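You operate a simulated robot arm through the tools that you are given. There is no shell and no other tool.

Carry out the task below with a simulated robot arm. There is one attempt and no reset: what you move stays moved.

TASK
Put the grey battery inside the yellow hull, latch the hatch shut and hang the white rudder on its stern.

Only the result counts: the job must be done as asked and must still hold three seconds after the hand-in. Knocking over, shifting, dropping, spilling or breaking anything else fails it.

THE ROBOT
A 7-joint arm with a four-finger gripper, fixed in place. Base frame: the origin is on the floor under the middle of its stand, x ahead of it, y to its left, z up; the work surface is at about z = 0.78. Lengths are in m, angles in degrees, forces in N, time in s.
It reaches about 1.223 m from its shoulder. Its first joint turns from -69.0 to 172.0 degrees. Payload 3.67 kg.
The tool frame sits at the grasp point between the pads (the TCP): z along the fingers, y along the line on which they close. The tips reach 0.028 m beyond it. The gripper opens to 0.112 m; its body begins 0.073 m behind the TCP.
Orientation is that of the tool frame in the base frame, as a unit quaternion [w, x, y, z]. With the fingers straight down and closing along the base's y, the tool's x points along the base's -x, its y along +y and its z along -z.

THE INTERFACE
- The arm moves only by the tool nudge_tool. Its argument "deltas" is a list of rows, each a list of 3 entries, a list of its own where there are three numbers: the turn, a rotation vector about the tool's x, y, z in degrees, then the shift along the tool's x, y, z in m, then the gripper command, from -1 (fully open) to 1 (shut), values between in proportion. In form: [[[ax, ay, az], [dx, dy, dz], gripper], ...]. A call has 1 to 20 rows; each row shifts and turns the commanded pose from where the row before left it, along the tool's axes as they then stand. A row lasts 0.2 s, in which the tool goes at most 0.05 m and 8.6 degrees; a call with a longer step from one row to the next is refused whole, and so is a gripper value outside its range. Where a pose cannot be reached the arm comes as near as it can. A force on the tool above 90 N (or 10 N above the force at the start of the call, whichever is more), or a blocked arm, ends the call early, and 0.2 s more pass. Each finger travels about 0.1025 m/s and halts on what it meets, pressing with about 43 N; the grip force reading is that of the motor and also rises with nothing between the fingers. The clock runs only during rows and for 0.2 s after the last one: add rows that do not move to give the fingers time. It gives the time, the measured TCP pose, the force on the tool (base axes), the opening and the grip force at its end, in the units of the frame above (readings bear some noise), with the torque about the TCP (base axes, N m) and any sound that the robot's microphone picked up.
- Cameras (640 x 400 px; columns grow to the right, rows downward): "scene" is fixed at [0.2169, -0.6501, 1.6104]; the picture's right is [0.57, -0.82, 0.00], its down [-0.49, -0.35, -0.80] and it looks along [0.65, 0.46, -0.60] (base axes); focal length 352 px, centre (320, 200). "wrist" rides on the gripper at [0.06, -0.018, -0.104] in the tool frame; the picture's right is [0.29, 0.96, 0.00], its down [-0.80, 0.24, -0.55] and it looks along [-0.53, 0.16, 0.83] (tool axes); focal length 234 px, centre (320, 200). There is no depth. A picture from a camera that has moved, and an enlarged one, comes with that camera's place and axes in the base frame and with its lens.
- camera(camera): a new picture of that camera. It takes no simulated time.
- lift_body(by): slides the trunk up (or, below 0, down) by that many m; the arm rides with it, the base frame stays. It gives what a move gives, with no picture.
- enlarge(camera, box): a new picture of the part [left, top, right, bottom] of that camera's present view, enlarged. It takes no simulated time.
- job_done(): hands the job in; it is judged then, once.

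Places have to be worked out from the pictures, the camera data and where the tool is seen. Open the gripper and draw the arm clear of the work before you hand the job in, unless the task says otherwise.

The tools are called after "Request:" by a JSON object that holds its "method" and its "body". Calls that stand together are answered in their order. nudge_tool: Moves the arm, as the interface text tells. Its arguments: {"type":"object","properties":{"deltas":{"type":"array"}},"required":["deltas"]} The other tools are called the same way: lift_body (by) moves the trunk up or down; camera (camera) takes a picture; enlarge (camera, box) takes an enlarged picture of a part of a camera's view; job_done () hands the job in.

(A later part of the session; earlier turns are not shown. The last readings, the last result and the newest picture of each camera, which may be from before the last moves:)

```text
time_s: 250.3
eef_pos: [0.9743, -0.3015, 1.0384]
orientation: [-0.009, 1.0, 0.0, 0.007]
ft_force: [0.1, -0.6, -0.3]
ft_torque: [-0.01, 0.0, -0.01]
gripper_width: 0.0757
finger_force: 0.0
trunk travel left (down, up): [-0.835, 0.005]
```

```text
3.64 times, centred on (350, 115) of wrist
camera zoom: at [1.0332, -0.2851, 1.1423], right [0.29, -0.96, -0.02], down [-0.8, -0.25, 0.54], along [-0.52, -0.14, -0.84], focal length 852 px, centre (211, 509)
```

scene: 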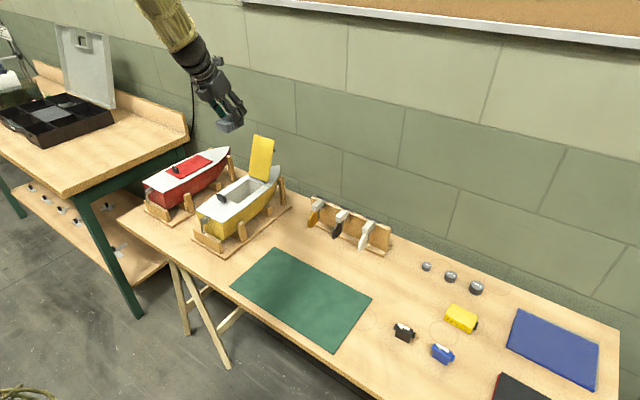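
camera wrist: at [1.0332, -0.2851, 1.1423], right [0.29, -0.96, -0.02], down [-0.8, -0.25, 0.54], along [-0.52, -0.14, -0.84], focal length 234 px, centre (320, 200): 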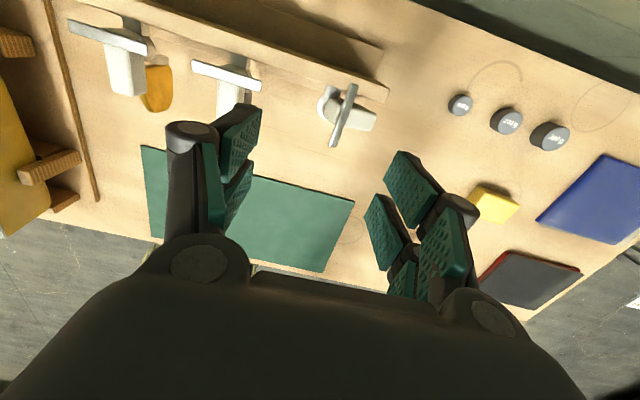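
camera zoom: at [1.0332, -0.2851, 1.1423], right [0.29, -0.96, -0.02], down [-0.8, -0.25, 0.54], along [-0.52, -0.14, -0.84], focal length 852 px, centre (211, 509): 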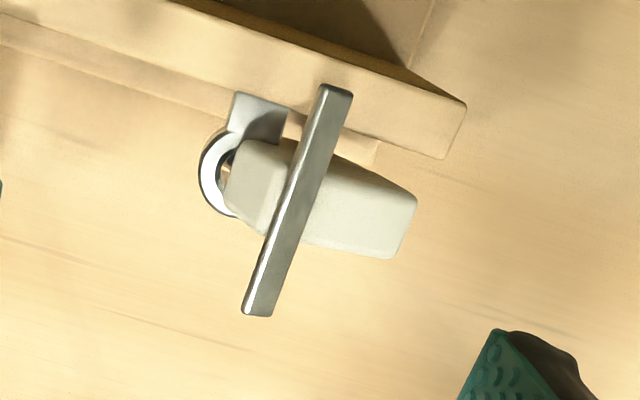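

The block spans y −0.2985 to −0.356 at x 0.977–0.995, and the plank face is further back (x ≈ 1.007) than I thought. I align over it and descend partway.

Request:
{"method": "nudge_tool", "body": {"deltas": [[[0, 0, 0], [-0.0031, 0.0142, 0], -0.35], [[0, 0, 0], [-0.0031, 0.0142, 0.02], -0.35], [[0, 0, 0], [0, 0, 0.03], -0.35], [[0, 0, 0], [0, 0, 0.035], -0.35], [[0, 0, 0], [0, 0, 0], -0.35], [[0, 0, 0], [0, 0, 0], -0.35], [[0, 0, 0], [0, 0, 0], -0.35]]}}

Request:
{"method": "enlarge", "body": {"camera": "wrist", "box": [200, 40, 460, 260]}}

Request:
{"method": "enlarge", "body": {"camera": "scene", "box": [345, 190, 415, 260]}}

```text
time_s: 251.9
eef_pos: [0.9698, -0.3294, 0.9533]
orientation: [-0.011, 1.0, -0.001, 0.006]
ft_force: [-0.9, 0.0, 0.4]
ft_torque: [0.01, 0.03, -0.03]
gripper_width: 0.0754
finger_force: 0.0
trunk travel left (down, up): [-0.835, 0.005]
```

```text
1.82 times, centred on (330, 150) of wrist
camera zoom: at [1.0281, -0.3124, 1.0559], right [0.29, -0.96, -0.02], down [-0.8, -0.25, 0.54], along [-0.52, -0.14, -0.84], focal length 426 px, centre (302, 291)
```

zoom: 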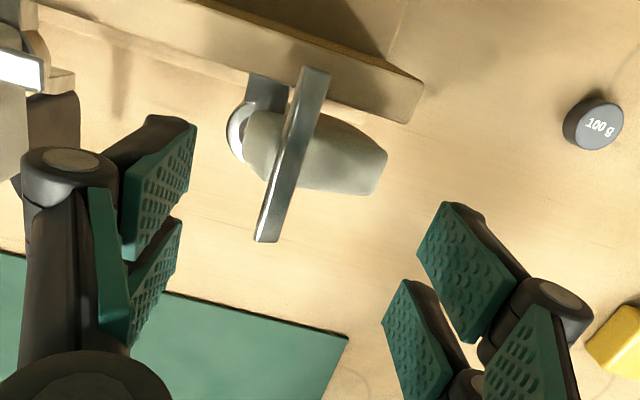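

```text
5.71 times, centred on (380, 225) of scene
camera zoom: at [0.2169, -0.6501, 1.6104], right [0.57, -0.82, 0.0], down [-0.49, -0.35, -0.8], along [0.65, 0.46, -0.6], focal length 2013 px, centre (-23, 57)
```

zoom: 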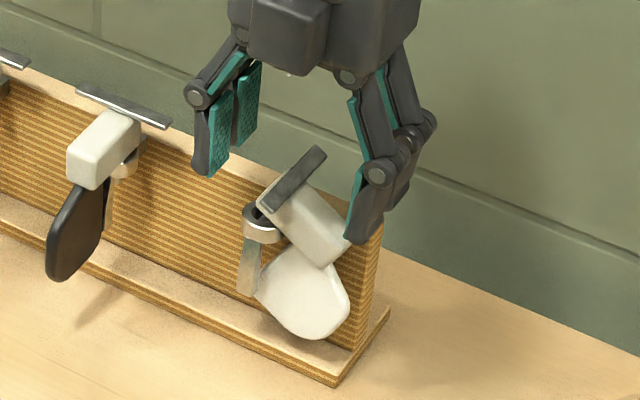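

Centred within 2 mm. I descend to have the pads beside the block's end faces, tips just above the ring.

Request:
{"method": "nudge_tool", "body": {"deltas": [[[0, 0, 0], [0.001, -0.001, 0.015], -0.35], [[0, 0, 0], [0.001, 0, 0.015], -0.35], [[0, 0, 0], [0, 0, 0.012], -0.35], [[0, 0, 0], [0, 0, 0.006], -0.35], [[0, 0, 0], [0, 0, 0], -0.35], [[0, 0, 0], [0, 0, 0], -0.35], [[0, 0, 0], [0, 0, 0], -0.35]]}}

Request:
{"method": "enlarge", "body": {"camera": "wrist", "box": [200, 40, 460, 260]}}

Request:
{"method": "enlarge", "body": {"camera": "scene", "box": [345, 190, 415, 260]}}

```text
time_s: 253.5
eef_pos: [0.9715, -0.3271, 0.9033]
orientation: [-0.011, 1.0, -0.001, 0.006]
ft_force: [-0.1, 0.3, 0.8]
ft_torque: [0.02, -0.03, 0.0]
gripper_width: 0.076
finger_force: 0.0
trunk travel left (down, up): [-0.835, 0.005]
```

```text
1.82 times, centred on (330, 150) of wrist
camera zoom: at [1.0302, -0.3106, 1.0083], right [0.29, -0.96, -0.02], down [-0.8, -0.25, 0.54], along [-0.52, -0.14, -0.84], focal length 426 px, centre (302, 291)
```

zoom: 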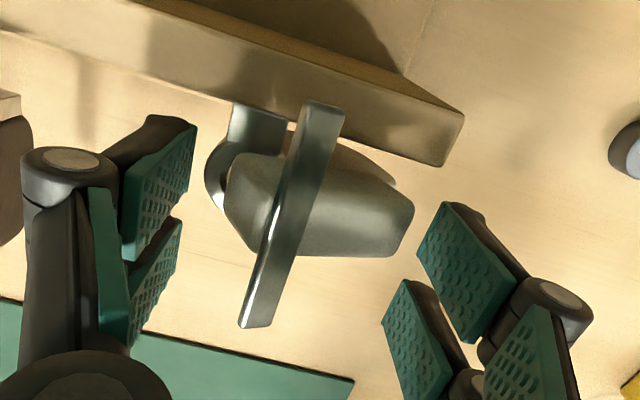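

```text
5.71 times, centred on (380, 225) of scene
camera zoom: at [0.2169, -0.6501, 1.6104], right [0.57, -0.82, 0.0], down [-0.49, -0.35, -0.8], along [0.65, 0.46, -0.6], focal length 2013 px, centre (-23, 57)
```

zoom: 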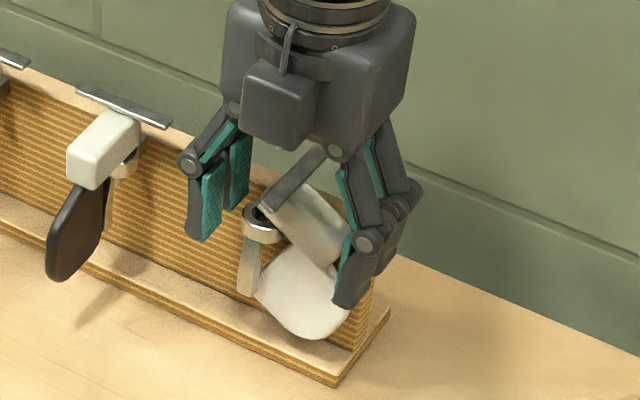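

Pads are in line with the block's ends. I close in steps until contact.

Request:
{"method": "nudge_tool", "body": {"deltas": [[[0, 0, 0], [0, 0, 0], -0.22], [[0, 0, 0], [0, 0, 0], -0.15], [[0, 0, 0], [0, 0, 0], -0.08], [[0, 0, 0], [0, 0, 0], -0.02], [[0, 0, 0], [0, 0, 0], 0.04], [[0, 0, 0], [0, 0, 0], 0.1], [[0, 0, 0], [0, 0, 0], 0.1]]}}

Request:
{"method": "enlarge", "body": {"camera": "wrist", "box": [200, 40, 460, 260]}}

Request:
{"method": "enlarge", "body": {"camera": "scene", "box": [345, 190, 415, 260]}}

```text
time_s: 255.1
eef_pos: [0.9715, -0.3257, 0.9052]
orientation: [-0.01, 1.0, 0.0, 0.006]
ft_force: [-0.3, 5.6, 1.6]
ft_torque: [0.06, 0.02, 0.17]
gripper_width: 0.0621
finger_force: 10.7
trunk travel left (down, up): [-0.835, 0.005]
```

```text
1.82 times, centred on (330, 150) of wrist
camera zoom: at [1.0302, -0.3093, 1.0088], right [0.29, -0.96, -0.02], down [-0.8, -0.25, 0.54], along [-0.52, -0.14, -0.84], focal length 426 px, centre (302, 291)
```

zoom: 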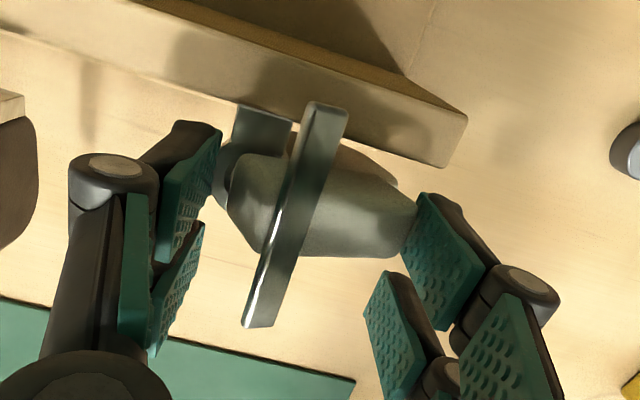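

```text
5.71 times, centred on (380, 225) of scene
camera zoom: at [0.2169, -0.6501, 1.6104], right [0.57, -0.82, 0.0], down [-0.49, -0.35, -0.8], along [0.65, 0.46, -0.6], focal length 2013 px, centre (-23, 57)
```

zoom: 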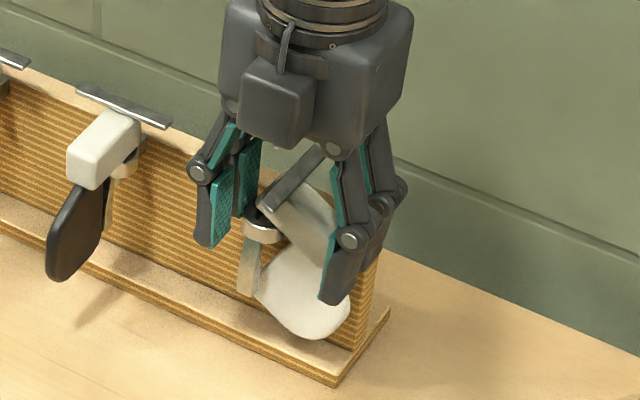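

The rear fingertip appears to be touching the ring rather than the block. I reopen slightly, raise 6 mm and close again.

Request:
{"method": "nudge_tool", "body": {"deltas": [[[0, 0, 0], [0, 0, 0], -0.2], [[0, 0, 0], [0, 0.0005, -0.006], -0.2], [[0, 0, 0], [0, 0, 0], -0.2], [[0, 0, 0], [0, 0, 0], -0.1], [[0, 0, 0], [0, 0, 0], -0.02], [[0, 0, 0], [0, 0, 0], 0.05], [[0, 0, 0], [0, 0, 0], 0.12], [[0, 0, 0], [0, 0, 0], 0.12]]}}

Request:
{"method": "enlarge", "body": {"camera": "wrist", "box": [200, 40, 460, 260]}}

Request:
{"method": "enlarge", "body": {"camera": "scene", "box": [345, 190, 415, 260]}}

```text
time_s: 256.9
eef_pos: [0.9708, -0.3286, 0.9103]
orientation: [-0.011, 1.0, -0.001, 0.007]
ft_force: [0.7, -6.4, 2.9]
ft_torque: [-0.14, -0.05, -0.13]
gripper_width: 0.0562
finger_force: 43.3
trunk travel left (down, up): [-0.835, 0.005]
```

```text
1.82 times, centred on (330, 150) of wrist
camera zoom: at [1.0299, -0.3121, 1.0149], right [0.29, -0.96, -0.02], down [-0.8, -0.25, 0.54], along [-0.52, -0.14, -0.84], focal length 426 px, centre (302, 291)
```

zoom: 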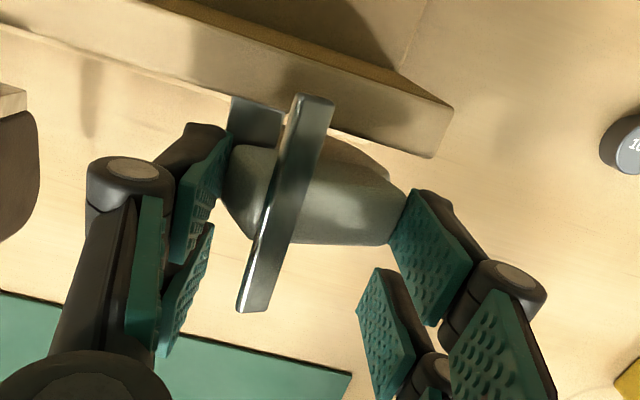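

```text
5.71 times, centred on (380, 225) of scene
camera zoom: at [0.2169, -0.6501, 1.6104], right [0.57, -0.82, 0.0], down [-0.49, -0.35, -0.8], along [0.65, 0.46, -0.6], focal length 2013 px, centre (-23, 57)
```

zoom: 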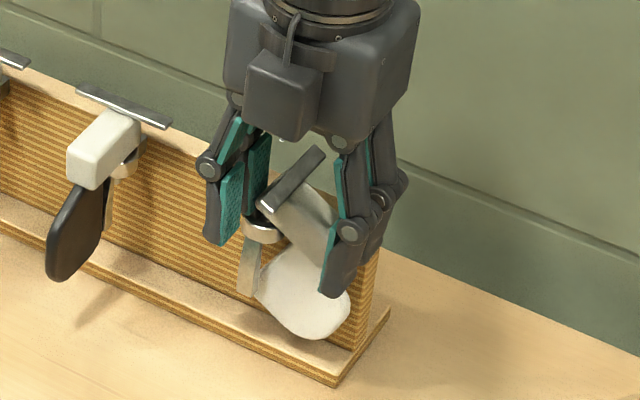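

Now the block is gripped end to end (56 mm, 43 N). I lift a few millimetres and check the force.

Request:
{"method": "nudge_tool", "body": {"deltas": [[[0, 0, 0], [0, 0.0003, -0.003], 0.2], [[0, 0, 0], [0, 0, -0.004], 0.2], [[0, 0, 0], [0, 0, 0], 0.2], [[0, 0, 0], [0, 0, 0], 0.2]]}}

Request:
{"method": "enlarge", "body": {"camera": "scene", "box": [355, 205, 405, 255]}}

```text
time_s: 257.9
eef_pos: [0.971, -0.33, 0.915]
orientation: [-0.01, 1.0, -0.001, 0.006]
ft_force: [-2.5, -11.3, -9.5]
ft_torque: [-0.76, 0.18, -0.13]
gripper_width: 0.0559
finger_force: 43.4
trunk travel left (down, up): [-0.835, 0.005]
```

```text
8.00 times, centred on (380, 230) of scene
camera zoom: at [0.2169, -0.6501, 1.6104], right [0.57, -0.82, 0.0], down [-0.49, -0.35, -0.8], along [0.65, 0.46, -0.6], focal length 2818 px, centre (-160, -40)
```

zoom: 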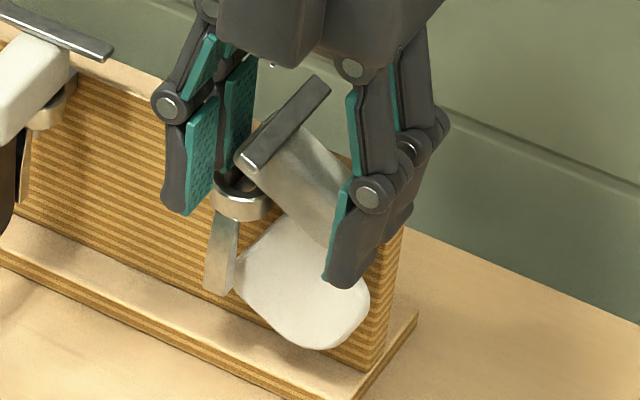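

It is coming up; the force says to follow the tilted pin axis slightly toward −y. I continue along that direction.

Request:
{"method": "nudge_tool", "body": {"deltas": [[[0, 0, 0], [0, 0.0025, -0.003], 0.2], [[0, 0, 0], [0, 0.0015, -0.004], 0.2], [[0, 0, 0], [0, 0.0015, -0.004], 0.2], [[0, 0, 0], [0, 0, 0], 0.2], [[0, 0, 0], [0, 0, 0], 0.2]]}}

Request:
{"method": "enlarge", "body": {"camera": "scene", "box": [355, 205, 405, 255]}}

```text
time_s: 259.1
eef_pos: [0.9718, -0.3324, 0.9295]
orientation: [-0.011, 1.0, 0.0, 0.006]
ft_force: [-0.9, 0.6, -1.5]
ft_torque: [-0.01, -0.01, -0.03]
gripper_width: 0.0559
finger_force: 42.8
trunk travel left (down, up): [-0.835, 0.005]
```

```text
8.00 times, centred on (380, 230) of scene
camera zoom: at [0.2169, -0.6501, 1.6104], right [0.57, -0.82, 0.0], down [-0.49, -0.35, -0.8], along [0.65, 0.46, -0.6], focal length 2818 px, centre (-160, -40)
```

zoom: 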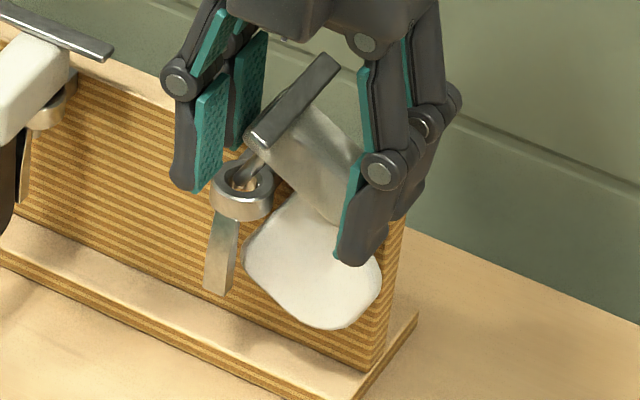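

Free: only the 1.5 N weight remains and the pin is sliding out of the ring. I keep lifting clear.

Request:
{"method": "nudge_tool", "body": {"deltas": [[[0, 0, 0], [0, 0.0025, -0.006], 0.2], [[0, 0, 0], [0, 0.004, -0.01], 0.2], [[0, 0, 0], [0, 0.003, -0.01], 0.2], [[0, 0, 0], [0, 0, -0.02], 0.2], [[0, 0, 0], [0, 0, -0.03], 0.2], [[0, 0, 0], [0, 0, -0.04], 0.2], [[0, 0, 0], [0, 0, 0], 0.2], [[0, 0, 0], [0, 0, 0], 0.2]]}}

Request:
{"method": "enlarge", "body": {"camera": "scene", "box": [345, 170, 415, 250]}}

Request:
{"method": "camera", "body": {"camera": "wrist"}}

```text
time_s: 260.9
eef_pos: [0.9683, -0.3451, 1.0445]
orientation: [-0.011, 1.0, -0.001, 0.005]
ft_force: [-0.4, -0.1, -1.1]
ft_torque: [-0.03, -0.03, 0.03]
gripper_width: 0.0562
finger_force: 43.2
trunk travel left (down, up): [-0.835, 0.005]
```

```text
5.00 times, centred on (380, 210) of scene
camera zoom: at [0.2169, -0.6501, 1.6104], right [0.57, -0.82, 0.0], down [-0.49, -0.35, -0.8], along [0.65, 0.46, -0.6], focal length 1762 px, centre (20, 150)
```

zoom: 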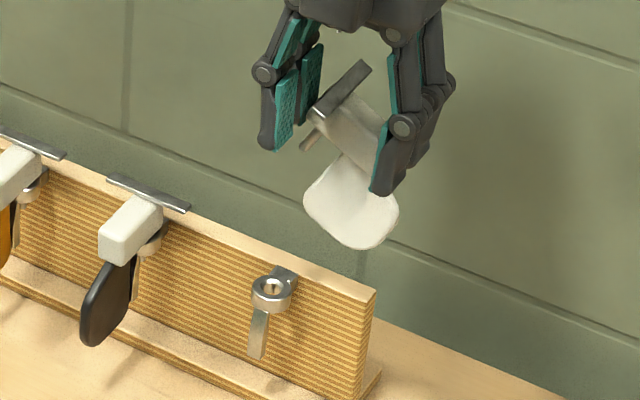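

```text
taken
camera wrist: at [1.028, -0.3287, 1.1479], right [0.29, -0.96, -0.02], down [-0.8, -0.25, 0.54], along [-0.52, -0.14, -0.84], focal length 234 px, centre (320, 200)
```

wrist: 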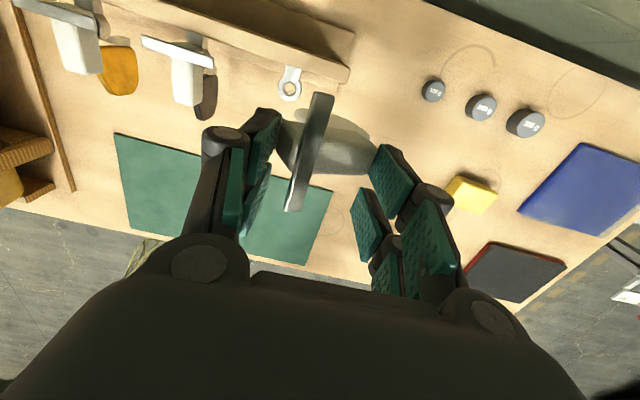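

The white rudder is out, held in the hand. I zoom to see its pin and how it is pitched in the grip.

Request:
{"method": "enlarge", "body": {"camera": "scene", "box": [385, 175, 430, 225]}}

Request:
{"method": "enlarge", "body": {"camera": "wrist", "box": [240, 60, 420, 240]}}

Request:
{"method": "enlarge", "body": {"camera": "scene", "box": [370, 165, 420, 225]}}

```text
8.00 times, centred on (408, 200) of scene
camera zoom: at [0.2169, -0.6501, 1.6104], right [0.57, -0.82, 0.0], down [-0.49, -0.35, -0.8], along [0.65, 0.46, -0.6], focal length 2818 px, centre (-380, 200)
```

zoom: 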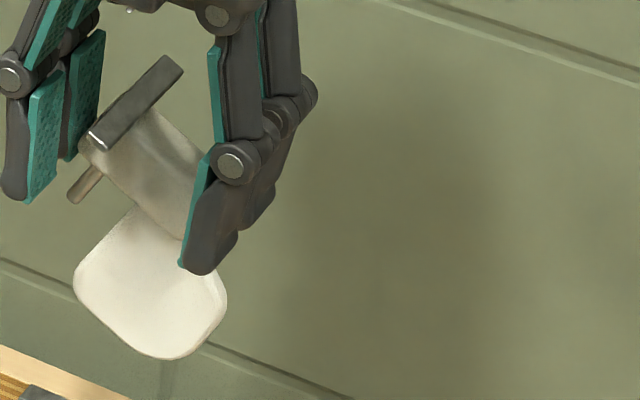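

```text
2.22 times, centred on (330, 150) of wrist
camera zoom: at [1.028, -0.3287, 1.1479], right [0.29, -0.96, -0.02], down [-0.8, -0.25, 0.54], along [-0.52, -0.14, -0.84], focal length 520 px, centre (298, 311)
```

zoom: 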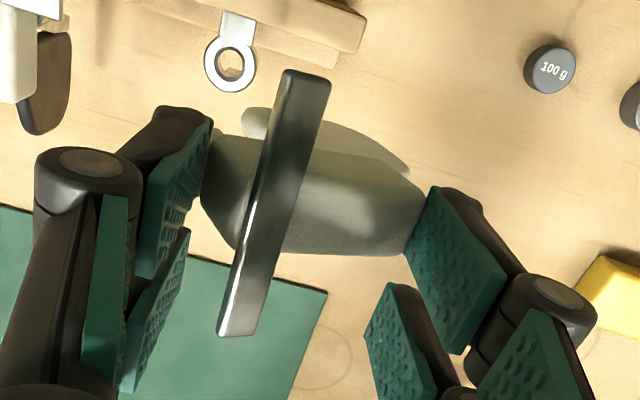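

```text
6.67 times, centred on (395, 195) of scene
camera zoom: at [0.2169, -0.6501, 1.6104], right [0.57, -0.82, 0.0], down [-0.49, -0.35, -0.8], along [0.65, 0.46, -0.6], focal length 2349 px, centre (-180, 233)
```

zoom: 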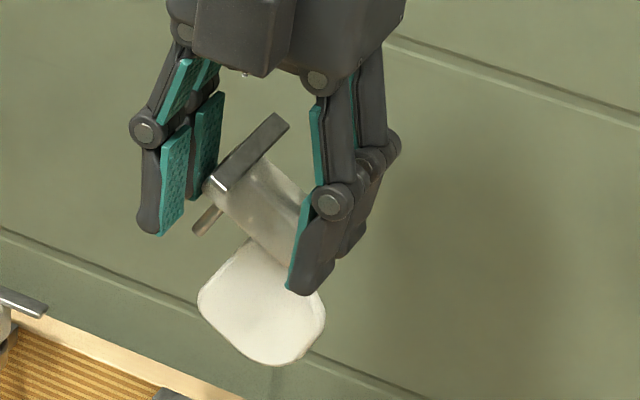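

The rudder hangs in the grip pitched about 28° nose-down, its 18 mm pin at the inner end. I carry it up and across toward the boat's stern, well above everything.

Request:
{"method": "nudge_tool", "body": {"deltas": [[[0, 0, 0], [-0.01, 0, -0.03], 0.25], [[0, 0, 0], [-0.01, 0, -0.04], 0.25], [[0, 0, 0], [-0.01, 0, -0.04], 0.25], [[0, 0, 0], [-0.0225, -0.0375, 0], 0.25], [[0, 0, 0], [-0.0225, -0.0375, 0], 0.25], [[0, 0, 0], [-0.0225, -0.0375, 0], 0.25], [[0, 0, 0], [-0.0225, -0.0375, 0], 0.25], [[0, 0, 0], [-0.0225, -0.0375, 0], 0.25], [[0, 0, 0], [-0.0225, -0.0375, 0], 0.25], [[0, 0, 0], [-0.0225, -0.0375, 0], 0.25], [[0, 0, 0], [-0.0225, -0.0375, 0], 0.25], [[0, 0, 0], [-0.0225, -0.0375, 0], 0.25], [[0, 0, 0], [-0.0225, -0.0375, 0], 0.25], [[0, 0, 0], [-0.0225, -0.0375, 0], 0.25], [[0, 0, 0], [0, 0, 0], 0.25], [[0, 0, 0], [0, 0, 0], 0.25]]}}

Request:
{"method": "camera", "body": {"camera": "scene"}}

Request:
{"method": "camera", "body": {"camera": "wrist"}}

```text
time_s: 264.3
eef_pos: [0.6913, 0.0663, 1.16]
orientation: [-0.009, 1.0, -0.001, 0.006]
ft_force: [-0.7, -0.2, 0.1]
ft_torque: [-0.03, 0.0, -0.02]
gripper_width: 0.0563
finger_force: 43.6
trunk travel left (down, up): [-0.835, 0.005]
```

```text
taken
```

scene: 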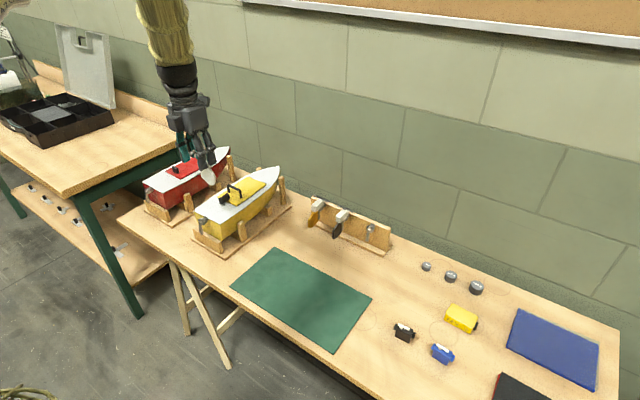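

```text
taken
camera wrist: at [0.7502, 0.0838, 1.2636], right [0.29, -0.96, -0.02], down [-0.8, -0.25, 0.54], along [-0.52, -0.14, -0.84], focal length 234 px, centre (320, 200)
```

wrist: 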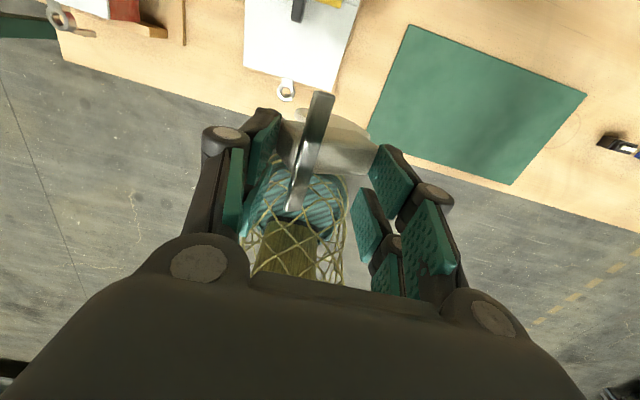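

I zoom on the stern ring from both cameras to fix its position now.

Request:
{"method": "enlarge", "body": {"camera": "wrist", "box": [245, 50, 325, 110]}}

Request:
{"method": "enlarge", "body": {"camera": "scene", "box": [185, 205, 225, 245]}}

```text
6.67 times, centred on (285, 80) of wrist
camera zoom: at [0.7502, 0.0838, 1.2636], right [0.29, -0.96, -0.02], down [-0.8, -0.25, 0.54], along [-0.52, -0.14, -0.84], focal length 1561 px, centre (553, 1000)
```

zoom: 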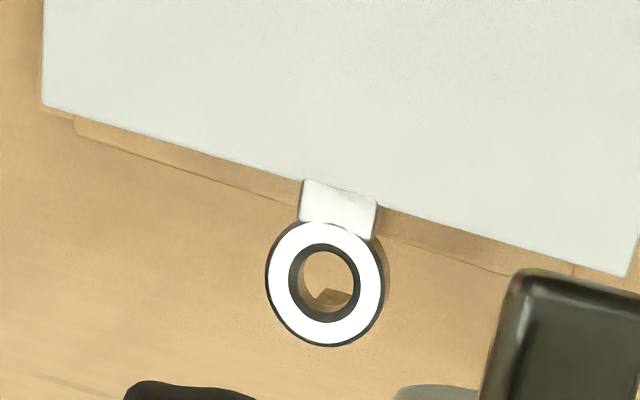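

```text
10.00 times, centred on (205, 225) of scene
camera zoom: at [0.2169, -0.6501, 1.6104], right [0.57, -0.82, 0.0], down [-0.49, -0.35, -0.8], along [0.65, 0.46, -0.6], focal length 3523 px, centre (1470, -50)
```

zoom: 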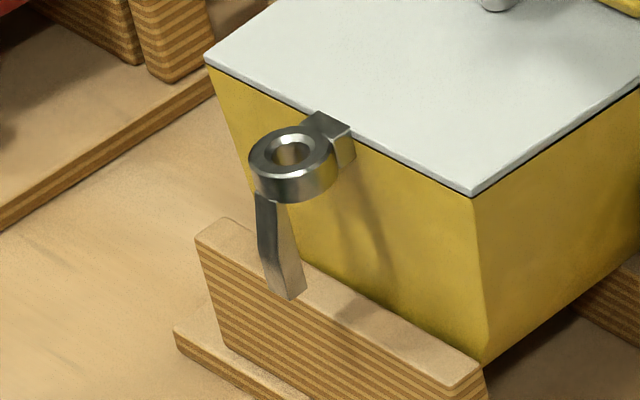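

Ring top centre on the boat: (0.687, 0.1195, 0.911), hole ≈ 10.5 mm with a chamfer. Now I turn the hand clockwise to yaw 90° so the blade points aft.

Request:
{"method": "nudge_tool", "body": {"deltas": [[[0, 0, 8], [0, 0, 0], 0.25], [[0, 0, 8], [0, 0, 0], 0.25], [[0, 0, 8], [0, 0, 0], 0.25], [[0, 0, 8], [0, 0, 0], 0.25], [[0, 0, 8], [0, 0, 0], 0.25], [[0, 0, 8], [0, 0, 0], 0.25], [[0, 0, 8], [0, 0, 0], 0.25], [[0, 0, 8], [0, 0, 0], 0.25], [[0, 0, 8], [0, 0, 0], 0.25], [[0, 0, 8], [0, 0, 0], 0.25], [[0, 0, 7.5], [0, 0, 0], 0.25], [[0, 0, 0], [0, 0, 0], 0.25], [[0, 0, 0], [0, 0, 0], 0.25]]}}

Request:
{"method": "enlarge", "body": {"camera": "scene", "box": [160, 120, 260, 220]}}

Request:
{"method": "camera", "body": {"camera": "wrist"}}

```text
time_s: 267.1
eef_pos: [0.6912, 0.0651, 1.1596]
orientation: [-0.011, 0.722, -0.692, -0.002]
ft_force: [0.8, 0.6, -1.1]
ft_torque: [-0.03, -0.01, 0.03]
gripper_width: 0.0559
finger_force: 42.9
trunk travel left (down, up): [-0.835, 0.005]
```

```text
4.00 times, centred on (210, 170) of scene
camera zoom: at [0.2169, -0.6501, 1.6104], right [0.57, -0.82, 0.0], down [-0.49, -0.35, -0.8], along [0.65, 0.46, -0.6], focal length 1409 px, centre (760, 320)
```

zoom: 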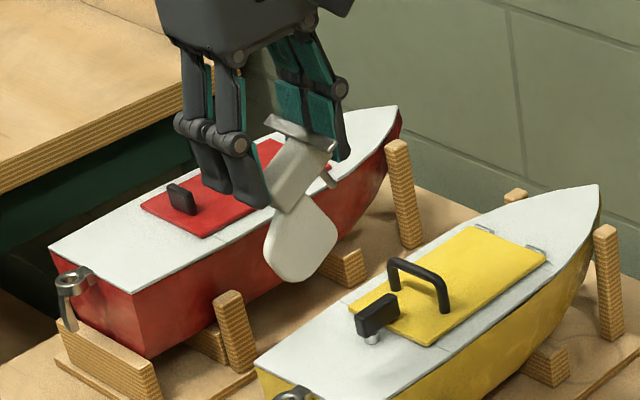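

```text
taken
camera wrist: at [0.7107, 0.005, 1.2611], right [-0.94, -0.33, -0.02], down [-0.28, 0.78, 0.57], along [-0.17, 0.54, -0.82], focal length 234 px, centre (320, 200)
```

wrist: 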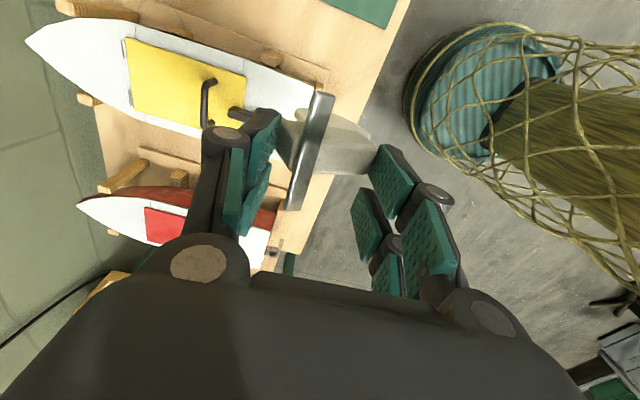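

Now I lean the hand back about 25° to bring the rudder upright, then check its attitude.

Request:
{"method": "nudge_tool", "body": {"deltas": [[[-7, 0, 0], [0, 0, 0], 0.25], [[-7, 0, 0], [0, 0, 0], 0.25], [[-7, 0, 0], [0, 0, 0], 0.25], [[-5, 0, 0], [0, 0, 0], 0.25], [[0, 0, 0], [0, 0, 0], 0.25], [[0, 0, 0], [0, 0, 0], 0.25], [[0, 0, 0], [0, 0, 0], 0.25]]}}

Request:
{"method": "enlarge", "body": {"camera": "scene", "box": [180, 120, 260, 200]}}

Request:
{"method": "camera", "body": {"camera": "wrist"}}

```text
time_s: 268.7
eef_pos: [0.6912, 0.0662, 1.1584]
orientation: [0.152, 0.706, -0.674, -0.158]
ft_force: [-0.7, 0.6, -0.5]
ft_torque: [0.04, -0.04, -0.01]
gripper_width: 0.056
finger_force: 42.6
trunk travel left (down, up): [-0.835, 0.005]
```

```text
5.00 times, centred on (220, 160) of scene
camera zoom: at [0.2169, -0.6501, 1.6104], right [0.57, -0.82, 0.0], down [-0.49, -0.35, -0.8], along [0.65, 0.46, -0.6], focal length 1762 px, centre (820, 400)
```

zoom: 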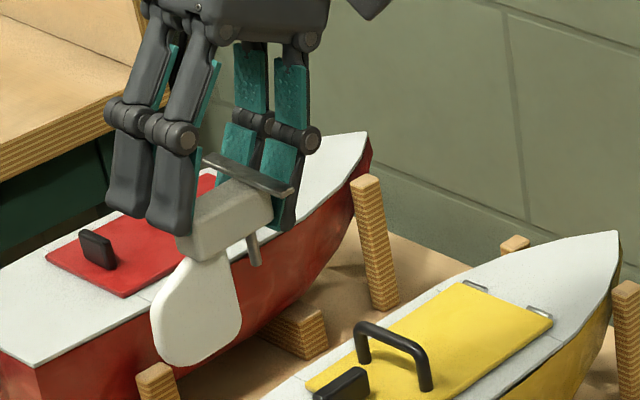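

```text
taken
camera wrist: at [0.7548, 0.0074, 1.2435], right [-0.85, -0.33, 0.4], down [-0.01, 0.79, 0.62], along [-0.52, 0.52, -0.67], focal length 234 px, centre (320, 200)
```

wrist: 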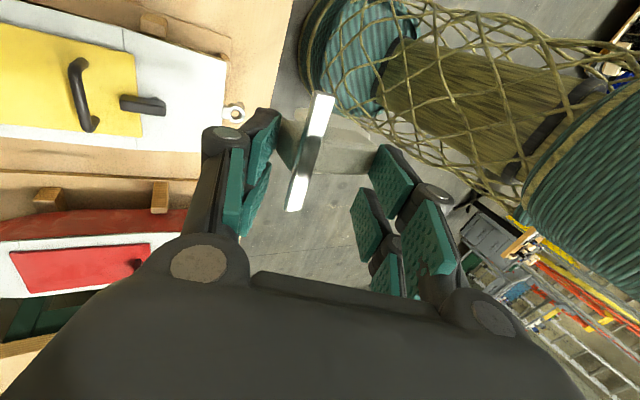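

Now the rudder looks upright with its pin pointing down. I zoom in to verify the pin's verticality and locate its tip.

Request:
{"method": "enlarge", "body": {"camera": "scene", "box": [195, 145, 225, 175]}}

Request:
{"method": "enlarge", "body": {"camera": "wrist", "box": [220, 60, 420, 240]}}

```text
13.33 times, centred on (210, 160) of scene
camera zoom: at [0.2169, -0.6501, 1.6104], right [0.57, -0.82, 0.0], down [-0.49, -0.35, -0.8], along [0.65, 0.46, -0.6], focal length 4698 px, centre (1787, 733)
```

zoom: 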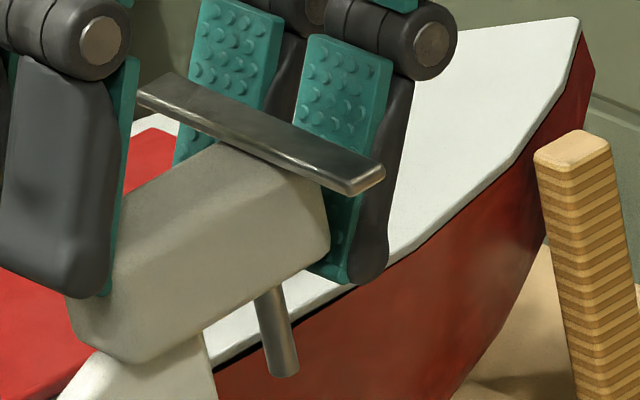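

```text
2.22 times, centred on (320, 150) of wrist
camera zoom: at [0.7548, 0.0074, 1.2435], right [-0.85, -0.33, 0.4], down [-0.01, 0.79, 0.62], along [-0.52, 0.52, -0.67], focal length 520 px, centre (320, 311)
```

zoom: 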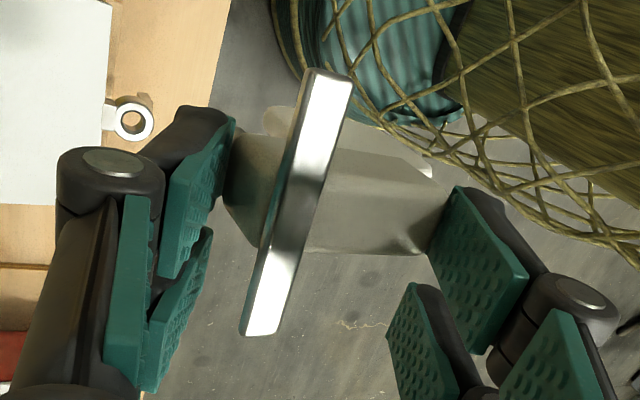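

The pin is within about 3° of vertical; I trim the lean by 3.5° and read the pose.

Request:
{"method": "nudge_tool", "body": {"deltas": [[[3.3, 0, 0], [0, 0, 0], 0.25], [[0, 0, 0], [0, 0, 0], 0.25], [[0, 0, 0], [0, 0, 0], 0.25]]}}

Request:
{"method": "enlarge", "body": {"camera": "scene", "box": [195, 145, 225, 175]}}

```text
time_s: 269.5
eef_pos: [0.691, 0.0653, 1.1598]
orientation: [0.131, 0.71, -0.678, -0.138]
ft_force: [0.2, 0.1, -0.2]
ft_torque: [0.04, -0.02, -0.03]
gripper_width: 0.0561
finger_force: 43.1
trunk travel left (down, up): [-0.835, 0.005]
```

```text
13.33 times, centred on (210, 160) of scene
camera zoom: at [0.2169, -0.6501, 1.6104], right [0.57, -0.82, 0.0], down [-0.49, -0.35, -0.8], along [0.65, 0.46, -0.6], focal length 4698 px, centre (1787, 733)
```

zoom: 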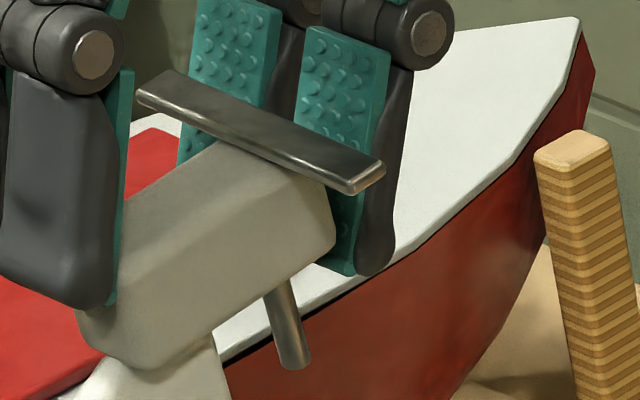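

The pin is now vertical within half a degree; its tip is at TCP + (0.005, −0.016, −0.056). I move so the tip is 6 cm above the ring and re-check with zoom.

Request:
{"method": "nudge_tool", "body": {"deltas": [[[0, 0, 0], [-0.0171, -0.0094, 0.0275], 0.25], [[0, 0, 0], [-0.0171, -0.0094, 0.0275], 0.25], [[0, 0, 0], [-0.017, -0.0094, 0.0275], 0.25], [[0, 0, 0], [-0.017, -0.0094, 0.0275], 0.25], [[0, 0, 0], [0, 0, 0], 0.25], [[0, 0, 0], [0, 0, 0], 0.25], [[0, 0, 0], [0, 0, 0], 0.25]]}}

Request:
{"method": "enlarge", "body": {"camera": "scene", "box": [185, 175, 235, 240]}}

Request:
{"method": "enlarge", "body": {"camera": "scene", "box": [190, 195, 220, 225]}}

Request:
{"method": "camera", "body": {"camera": "wrist"}}

```text
time_s: 271.1
eef_pos: [0.683, 0.1357, 1.0449]
orientation: [0.131, 0.71, -0.677, -0.139]
ft_force: [-0.3, -0.2, -0.1]
ft_torque: [0.0, 0.01, 0.01]
gripper_width: 0.0561
finger_force: 43.2
trunk travel left (down, up): [-0.835, 0.005]
```

```text
6.15 times, centred on (210, 208) of scene
camera zoom: at [0.2169, -0.6501, 1.6104], right [0.57, -0.82, 0.0], down [-0.49, -0.35, -0.8], along [0.65, 0.46, -0.6], focal length 2168 px, centre (997, 154)
```

zoom: 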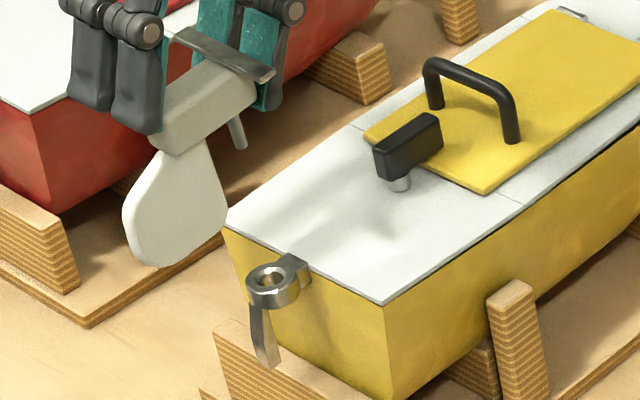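

```text
13.33 times, centred on (205, 210) of scene
camera zoom: at [0.2169, -0.6501, 1.6104], right [0.57, -0.82, 0.0], down [-0.49, -0.35, -0.8], along [0.65, 0.46, -0.6], focal length 4698 px, centre (1853, 67)
```

zoom: 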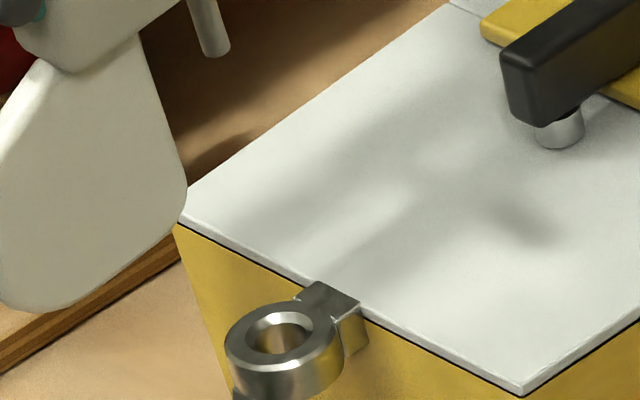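

```text
taken
camera wrist: at [0.7412, 0.0773, 1.133], right [-0.87, -0.33, 0.35], down [-0.05, 0.78, 0.62], along [-0.48, 0.52, -0.7], focal length 234 px, centre (320, 200)
```

wrist: 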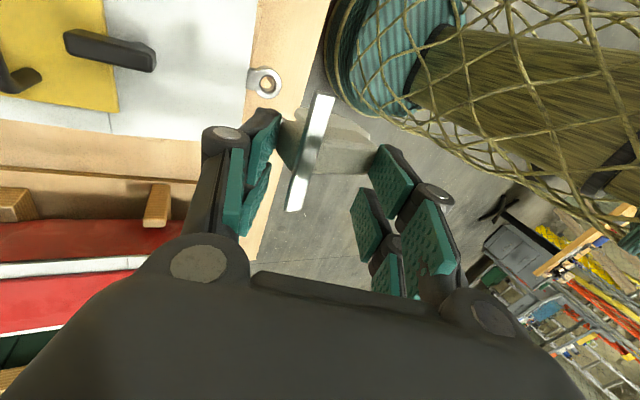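

Relative to the ring, the pin seems about 2 mm too far in +x. I correct that and lower until the tip is about 4 mm above the ring, to judge alignment at close range.

Request:
{"method": "nudge_tool", "body": {"deltas": [[[0, 0, 0], [0.0004, -0.0088, 0.0239], 0.25], [[0, 0, 0], [0.0004, -0.0088, 0.0239], 0.25], [[0, 0, 0], [0.0005, -0.0089, 0.0238], 0.25], [[0, 0, 0], [0, 0, 0], 0.25], [[0, 0, 0], [0, 0, 0], 0.25], [[0, 0, 0], [0, 0, 0], 0.25]]}}

Request:
{"method": "enlarge", "body": {"camera": "scene", "box": [190, 200, 220, 230]}}

Request:
{"method": "enlarge", "body": {"camera": "scene", "box": [180, 185, 230, 245]}}

```text
time_s: 272.5
eef_pos: [0.6796, 0.135, 0.9681]
orientation: [0.131, 0.711, -0.677, -0.139]
ft_force: [-7.5, -0.4, -1.7]
ft_torque: [-0.15, 0.46, -0.1]
gripper_width: 0.0562
finger_force: 43.3
trunk travel left (down, up): [-0.835, 0.005]
```

```text
13.33 times, centred on (205, 215) of scene
camera zoom: at [0.2169, -0.6501, 1.6104], right [0.57, -0.82, 0.0], down [-0.49, -0.35, -0.8], along [0.65, 0.46, -0.6], focal length 4698 px, centre (1853, 0)
```

zoom: 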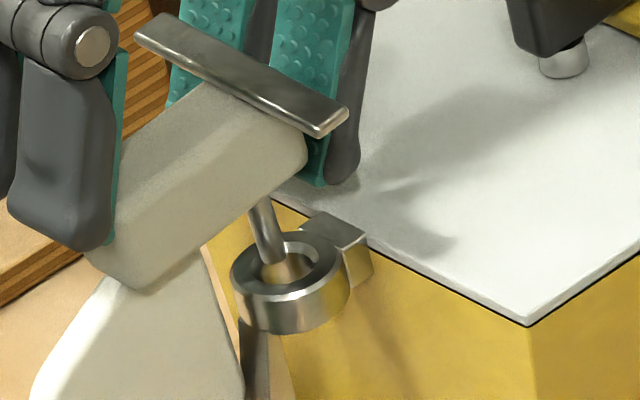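

```text
6.67 times, centred on (205, 215) of scene
camera zoom: at [0.2169, -0.6501, 1.6104], right [0.57, -0.82, 0.0], down [-0.49, -0.35, -0.8], along [0.65, 0.46, -0.6], focal length 2349 px, centre (1087, 100)
```

zoom: 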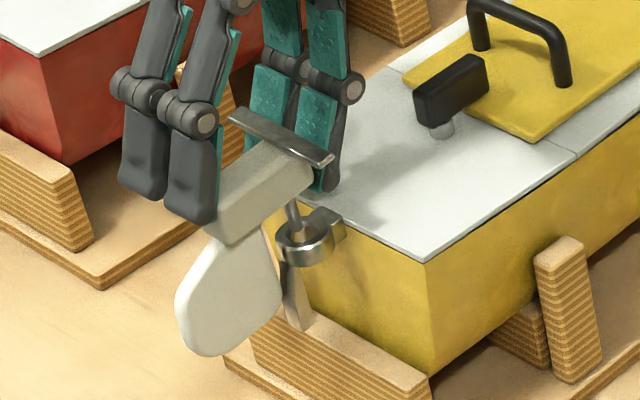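

The pin tip is entering the ring, pressing its hull-side wall with about 7 N. I ease 1.5 mm aft and look again.

Request:
{"method": "nudge_tool", "body": {"deltas": [[[0, 0, 0], [0, 0.0014, 0.0006], 0.25], [[0, 0, 0], [0, 0, 0], 0.25], [[0, 0, 0], [0, 0, 0], 0.25]]}}

Request:
{"method": "enlarge", "body": {"camera": "scene", "box": [190, 200, 220, 230]}}

```text
time_s: 273.3
eef_pos: [0.6791, 0.1352, 0.9693]
orientation: [0.131, 0.71, -0.678, -0.138]
ft_force: [0.0, 0.0, -1.1]
ft_torque: [0.01, -0.04, 0.01]
gripper_width: 0.0562
finger_force: 43.1
trunk travel left (down, up): [-0.835, 0.005]
```

```text
13.33 times, centred on (205, 215) of scene
camera zoom: at [0.2169, -0.6501, 1.6104], right [0.57, -0.82, 0.0], down [-0.49, -0.35, -0.8], along [0.65, 0.46, -0.6], focal length 4698 px, centre (1853, 0)
```

zoom: 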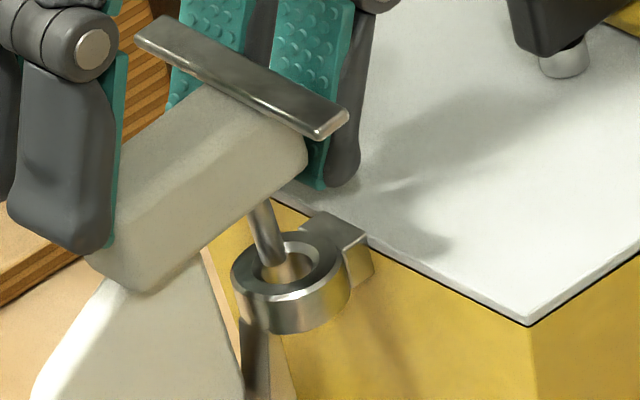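

No contact now. I zoom in tighter to see exactly where the pin tip is relative to the hole.

Request:
{"method": "enlarge", "body": {"camera": "scene", "box": [199, 210, 213, 224]}}

```text
16.00 times, centred on (206, 217) of scene
camera zoom: at [0.2169, -0.6501, 1.6104], right [0.57, -0.82, 0.0], down [-0.49, -0.35, -0.8], along [0.65, 0.46, -0.6], focal length 5637 px, centre (2144, -72)
```

zoom: 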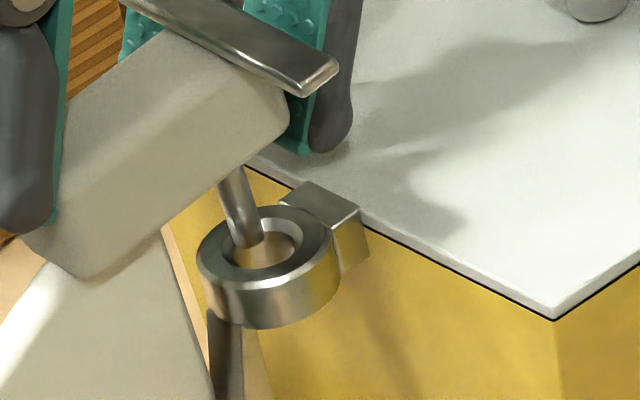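

The tip is still about 4 mm above the ring and ~3 mm too far aft; the earlier contact was the rudder's neck against the ring/strap. I rise 9 mm, pitch the rudder 3° nose-up for clearance, and re-centre the pin.

Request:
{"method": "nudge_tool", "body": {"deltas": [[[0, 0, 0], [0, 0.0035, -0.0086], 0.25], [[-3, 0, 0], [0.0013, -0.0053, -0.0021], 0.25], [[0, 0, 0], [0, 0, 0], 0.25], [[0, 0, 0], [0, 0, 0], 0.25], [[0, 0, 0], [0, 0, 0], 0.25]]}}

Request:
{"method": "enlarge", "body": {"camera": "scene", "box": [199, 208, 213, 222]}}

Request:
{"method": "enlarge", "body": {"camera": "scene", "box": [180, 190, 230, 240]}}

```text
time_s: 274.5
eef_pos: [0.6844, 0.1343, 0.9768]
orientation: [0.15, 0.706, -0.674, -0.157]
ft_force: [0.8, -0.1, -0.5]
ft_torque: [0.01, 0.0, 0.03]
gripper_width: 0.056
finger_force: 43.3
trunk travel left (down, up): [-0.835, 0.005]
```

```text
16.00 times, centred on (206, 215) of scene
camera zoom: at [0.2169, -0.6501, 1.6104], right [0.57, -0.82, 0.0], down [-0.49, -0.35, -0.8], along [0.65, 0.46, -0.6], focal length 5637 px, centre (2144, -40)
```

zoom: 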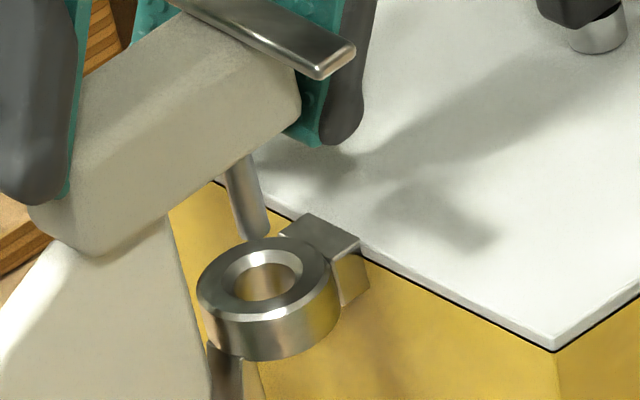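

```text
8.00 times, centred on (205, 215) of scene
camera zoom: at [0.2169, -0.6501, 1.6104], right [0.57, -0.82, 0.0], down [-0.49, -0.35, -0.8], along [0.65, 0.46, -0.6], focal length 2818 px, centre (1240, 80)
```

zoom: 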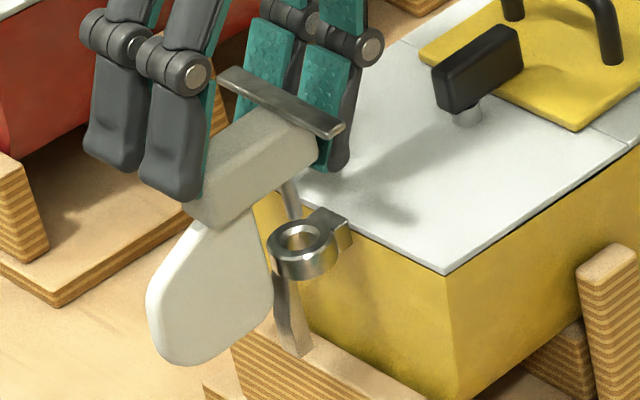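

At this height the pin lines up with the hole centre within about a millimetre. I lower 10 mm in two steps and check.

Request:
{"method": "nudge_tool", "body": {"deltas": [[[0, 0, 0], [0.0001, -0.0021, 0.0045], 0.25], [[0, 0, 0], [0.0001, -0.0021, 0.0045], 0.25], [[0, 0, 0], [0, 0, 0], 0.25], [[0, 0, 0], [0, 0, 0], 0.25]]}}

Request:
{"method": "enlarge", "body": {"camera": "scene", "box": [199, 208, 213, 222]}}

```text
time_s: 275.5
eef_pos: [0.6846, 0.134, 0.9669]
orientation: [0.15, 0.707, -0.674, -0.157]
ft_force: [-4.0, -0.6, -1.2]
ft_torque: [0.02, 0.35, -0.09]
gripper_width: 0.0563
finger_force: 43.5
trunk travel left (down, up): [-0.835, 0.005]
```

```text
16.00 times, centred on (206, 215) of scene
camera zoom: at [0.2169, -0.6501, 1.6104], right [0.57, -0.82, 0.0], down [-0.49, -0.35, -0.8], along [0.65, 0.46, -0.6], focal length 5637 px, centre (2144, -40)
```

zoom: 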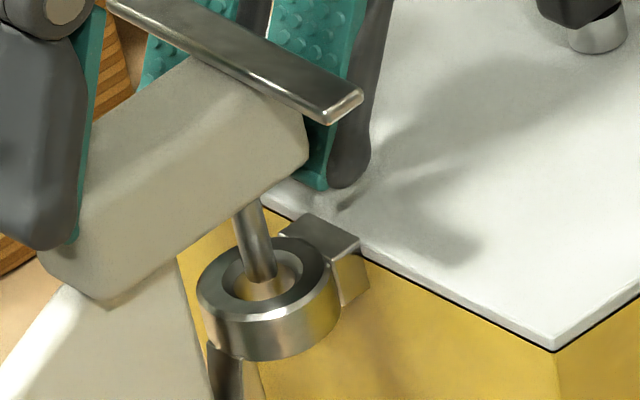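

The tip is inside the hole mouth; the blade lightly touches the strap (4 N). I pitch 2° more nose-up about the pin tip and go on lowering.

Request:
{"method": "nudge_tool", "body": {"deltas": [[[-2, 0, 0], [0, -0.0014, -0.0006], 0.25], [[0, 0, 0], [0, 0, 0], 0.25], [[0, 0, 0], [0.0001, -0.0018, 0.0036], 0.25], [[0, 0, 0], [0, 0, 0], 0.25], [[0, 0, 0], [0, 0, 0], 0.25]]}}

Request:
{"method": "enlarge", "body": {"camera": "scene", "box": [199, 208, 213, 222]}}

```text
time_s: 276.7
eef_pos: [0.6872, 0.1338, 0.9618]
orientation: [0.162, 0.703, -0.672, -0.168]
ft_force: [0.3, -0.6, -0.1]
ft_torque: [0.03, -0.02, 0.02]
gripper_width: 0.056
finger_force: 42.6
trunk travel left (down, up): [-0.835, 0.005]
```

```text
16.00 times, centred on (206, 215) of scene
camera zoom: at [0.2169, -0.6501, 1.6104], right [0.57, -0.82, 0.0], down [-0.49, -0.35, -0.8], along [0.65, 0.46, -0.6], focal length 5637 px, centre (2144, -40)
```

zoom: 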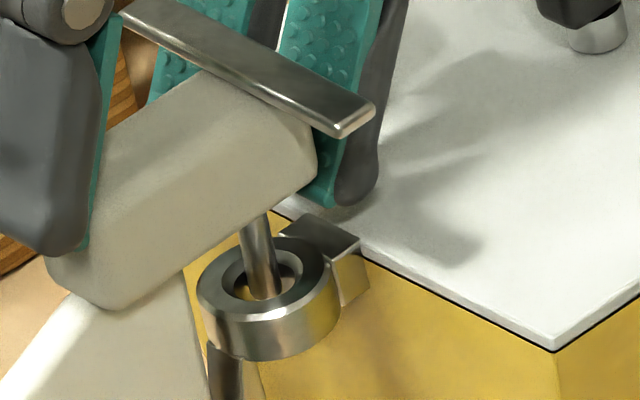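

The pin is sliding into the ring with no force. I lower another 7 mm (the hull-side fingertip must stay above the deck).

Request:
{"method": "nudge_tool", "body": {"deltas": [[[0, 0, 0], [0.0001, -0.0016, 0.0031], 0.25], [[0, 0, 0], [0.0001, -0.0016, 0.0031], 0.25], [[0, 0, 0], [0, 0, 0], 0.25], [[0, 0, 0], [0, 0, 0], 0.25]]}}

Request:
{"method": "enlarge", "body": {"camera": "scene", "box": [195, 205, 217, 227]}}

```text
time_s: 277.7
eef_pos: [0.6849, 0.1349, 0.9565]
orientation: [0.162, 0.703, -0.672, -0.168]
ft_force: [-1.6, -0.4, -1.1]
ft_torque: [-0.01, 0.07, -0.03]
gripper_width: 0.0564
finger_force: 42.3
trunk travel left (down, up): [-0.835, 0.005]
```

```text
16.00 times, centred on (206, 216) of scene
camera zoom: at [0.2169, -0.6501, 1.6104], right [0.57, -0.82, 0.0], down [-0.49, -0.35, -0.8], along [0.65, 0.46, -0.6], focal length 5637 px, centre (2144, -56)
```

zoom: 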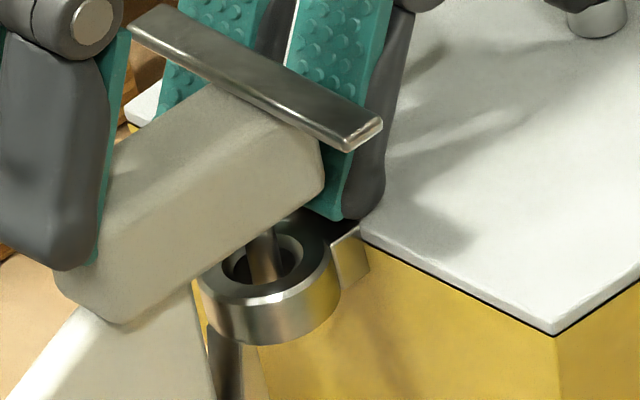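

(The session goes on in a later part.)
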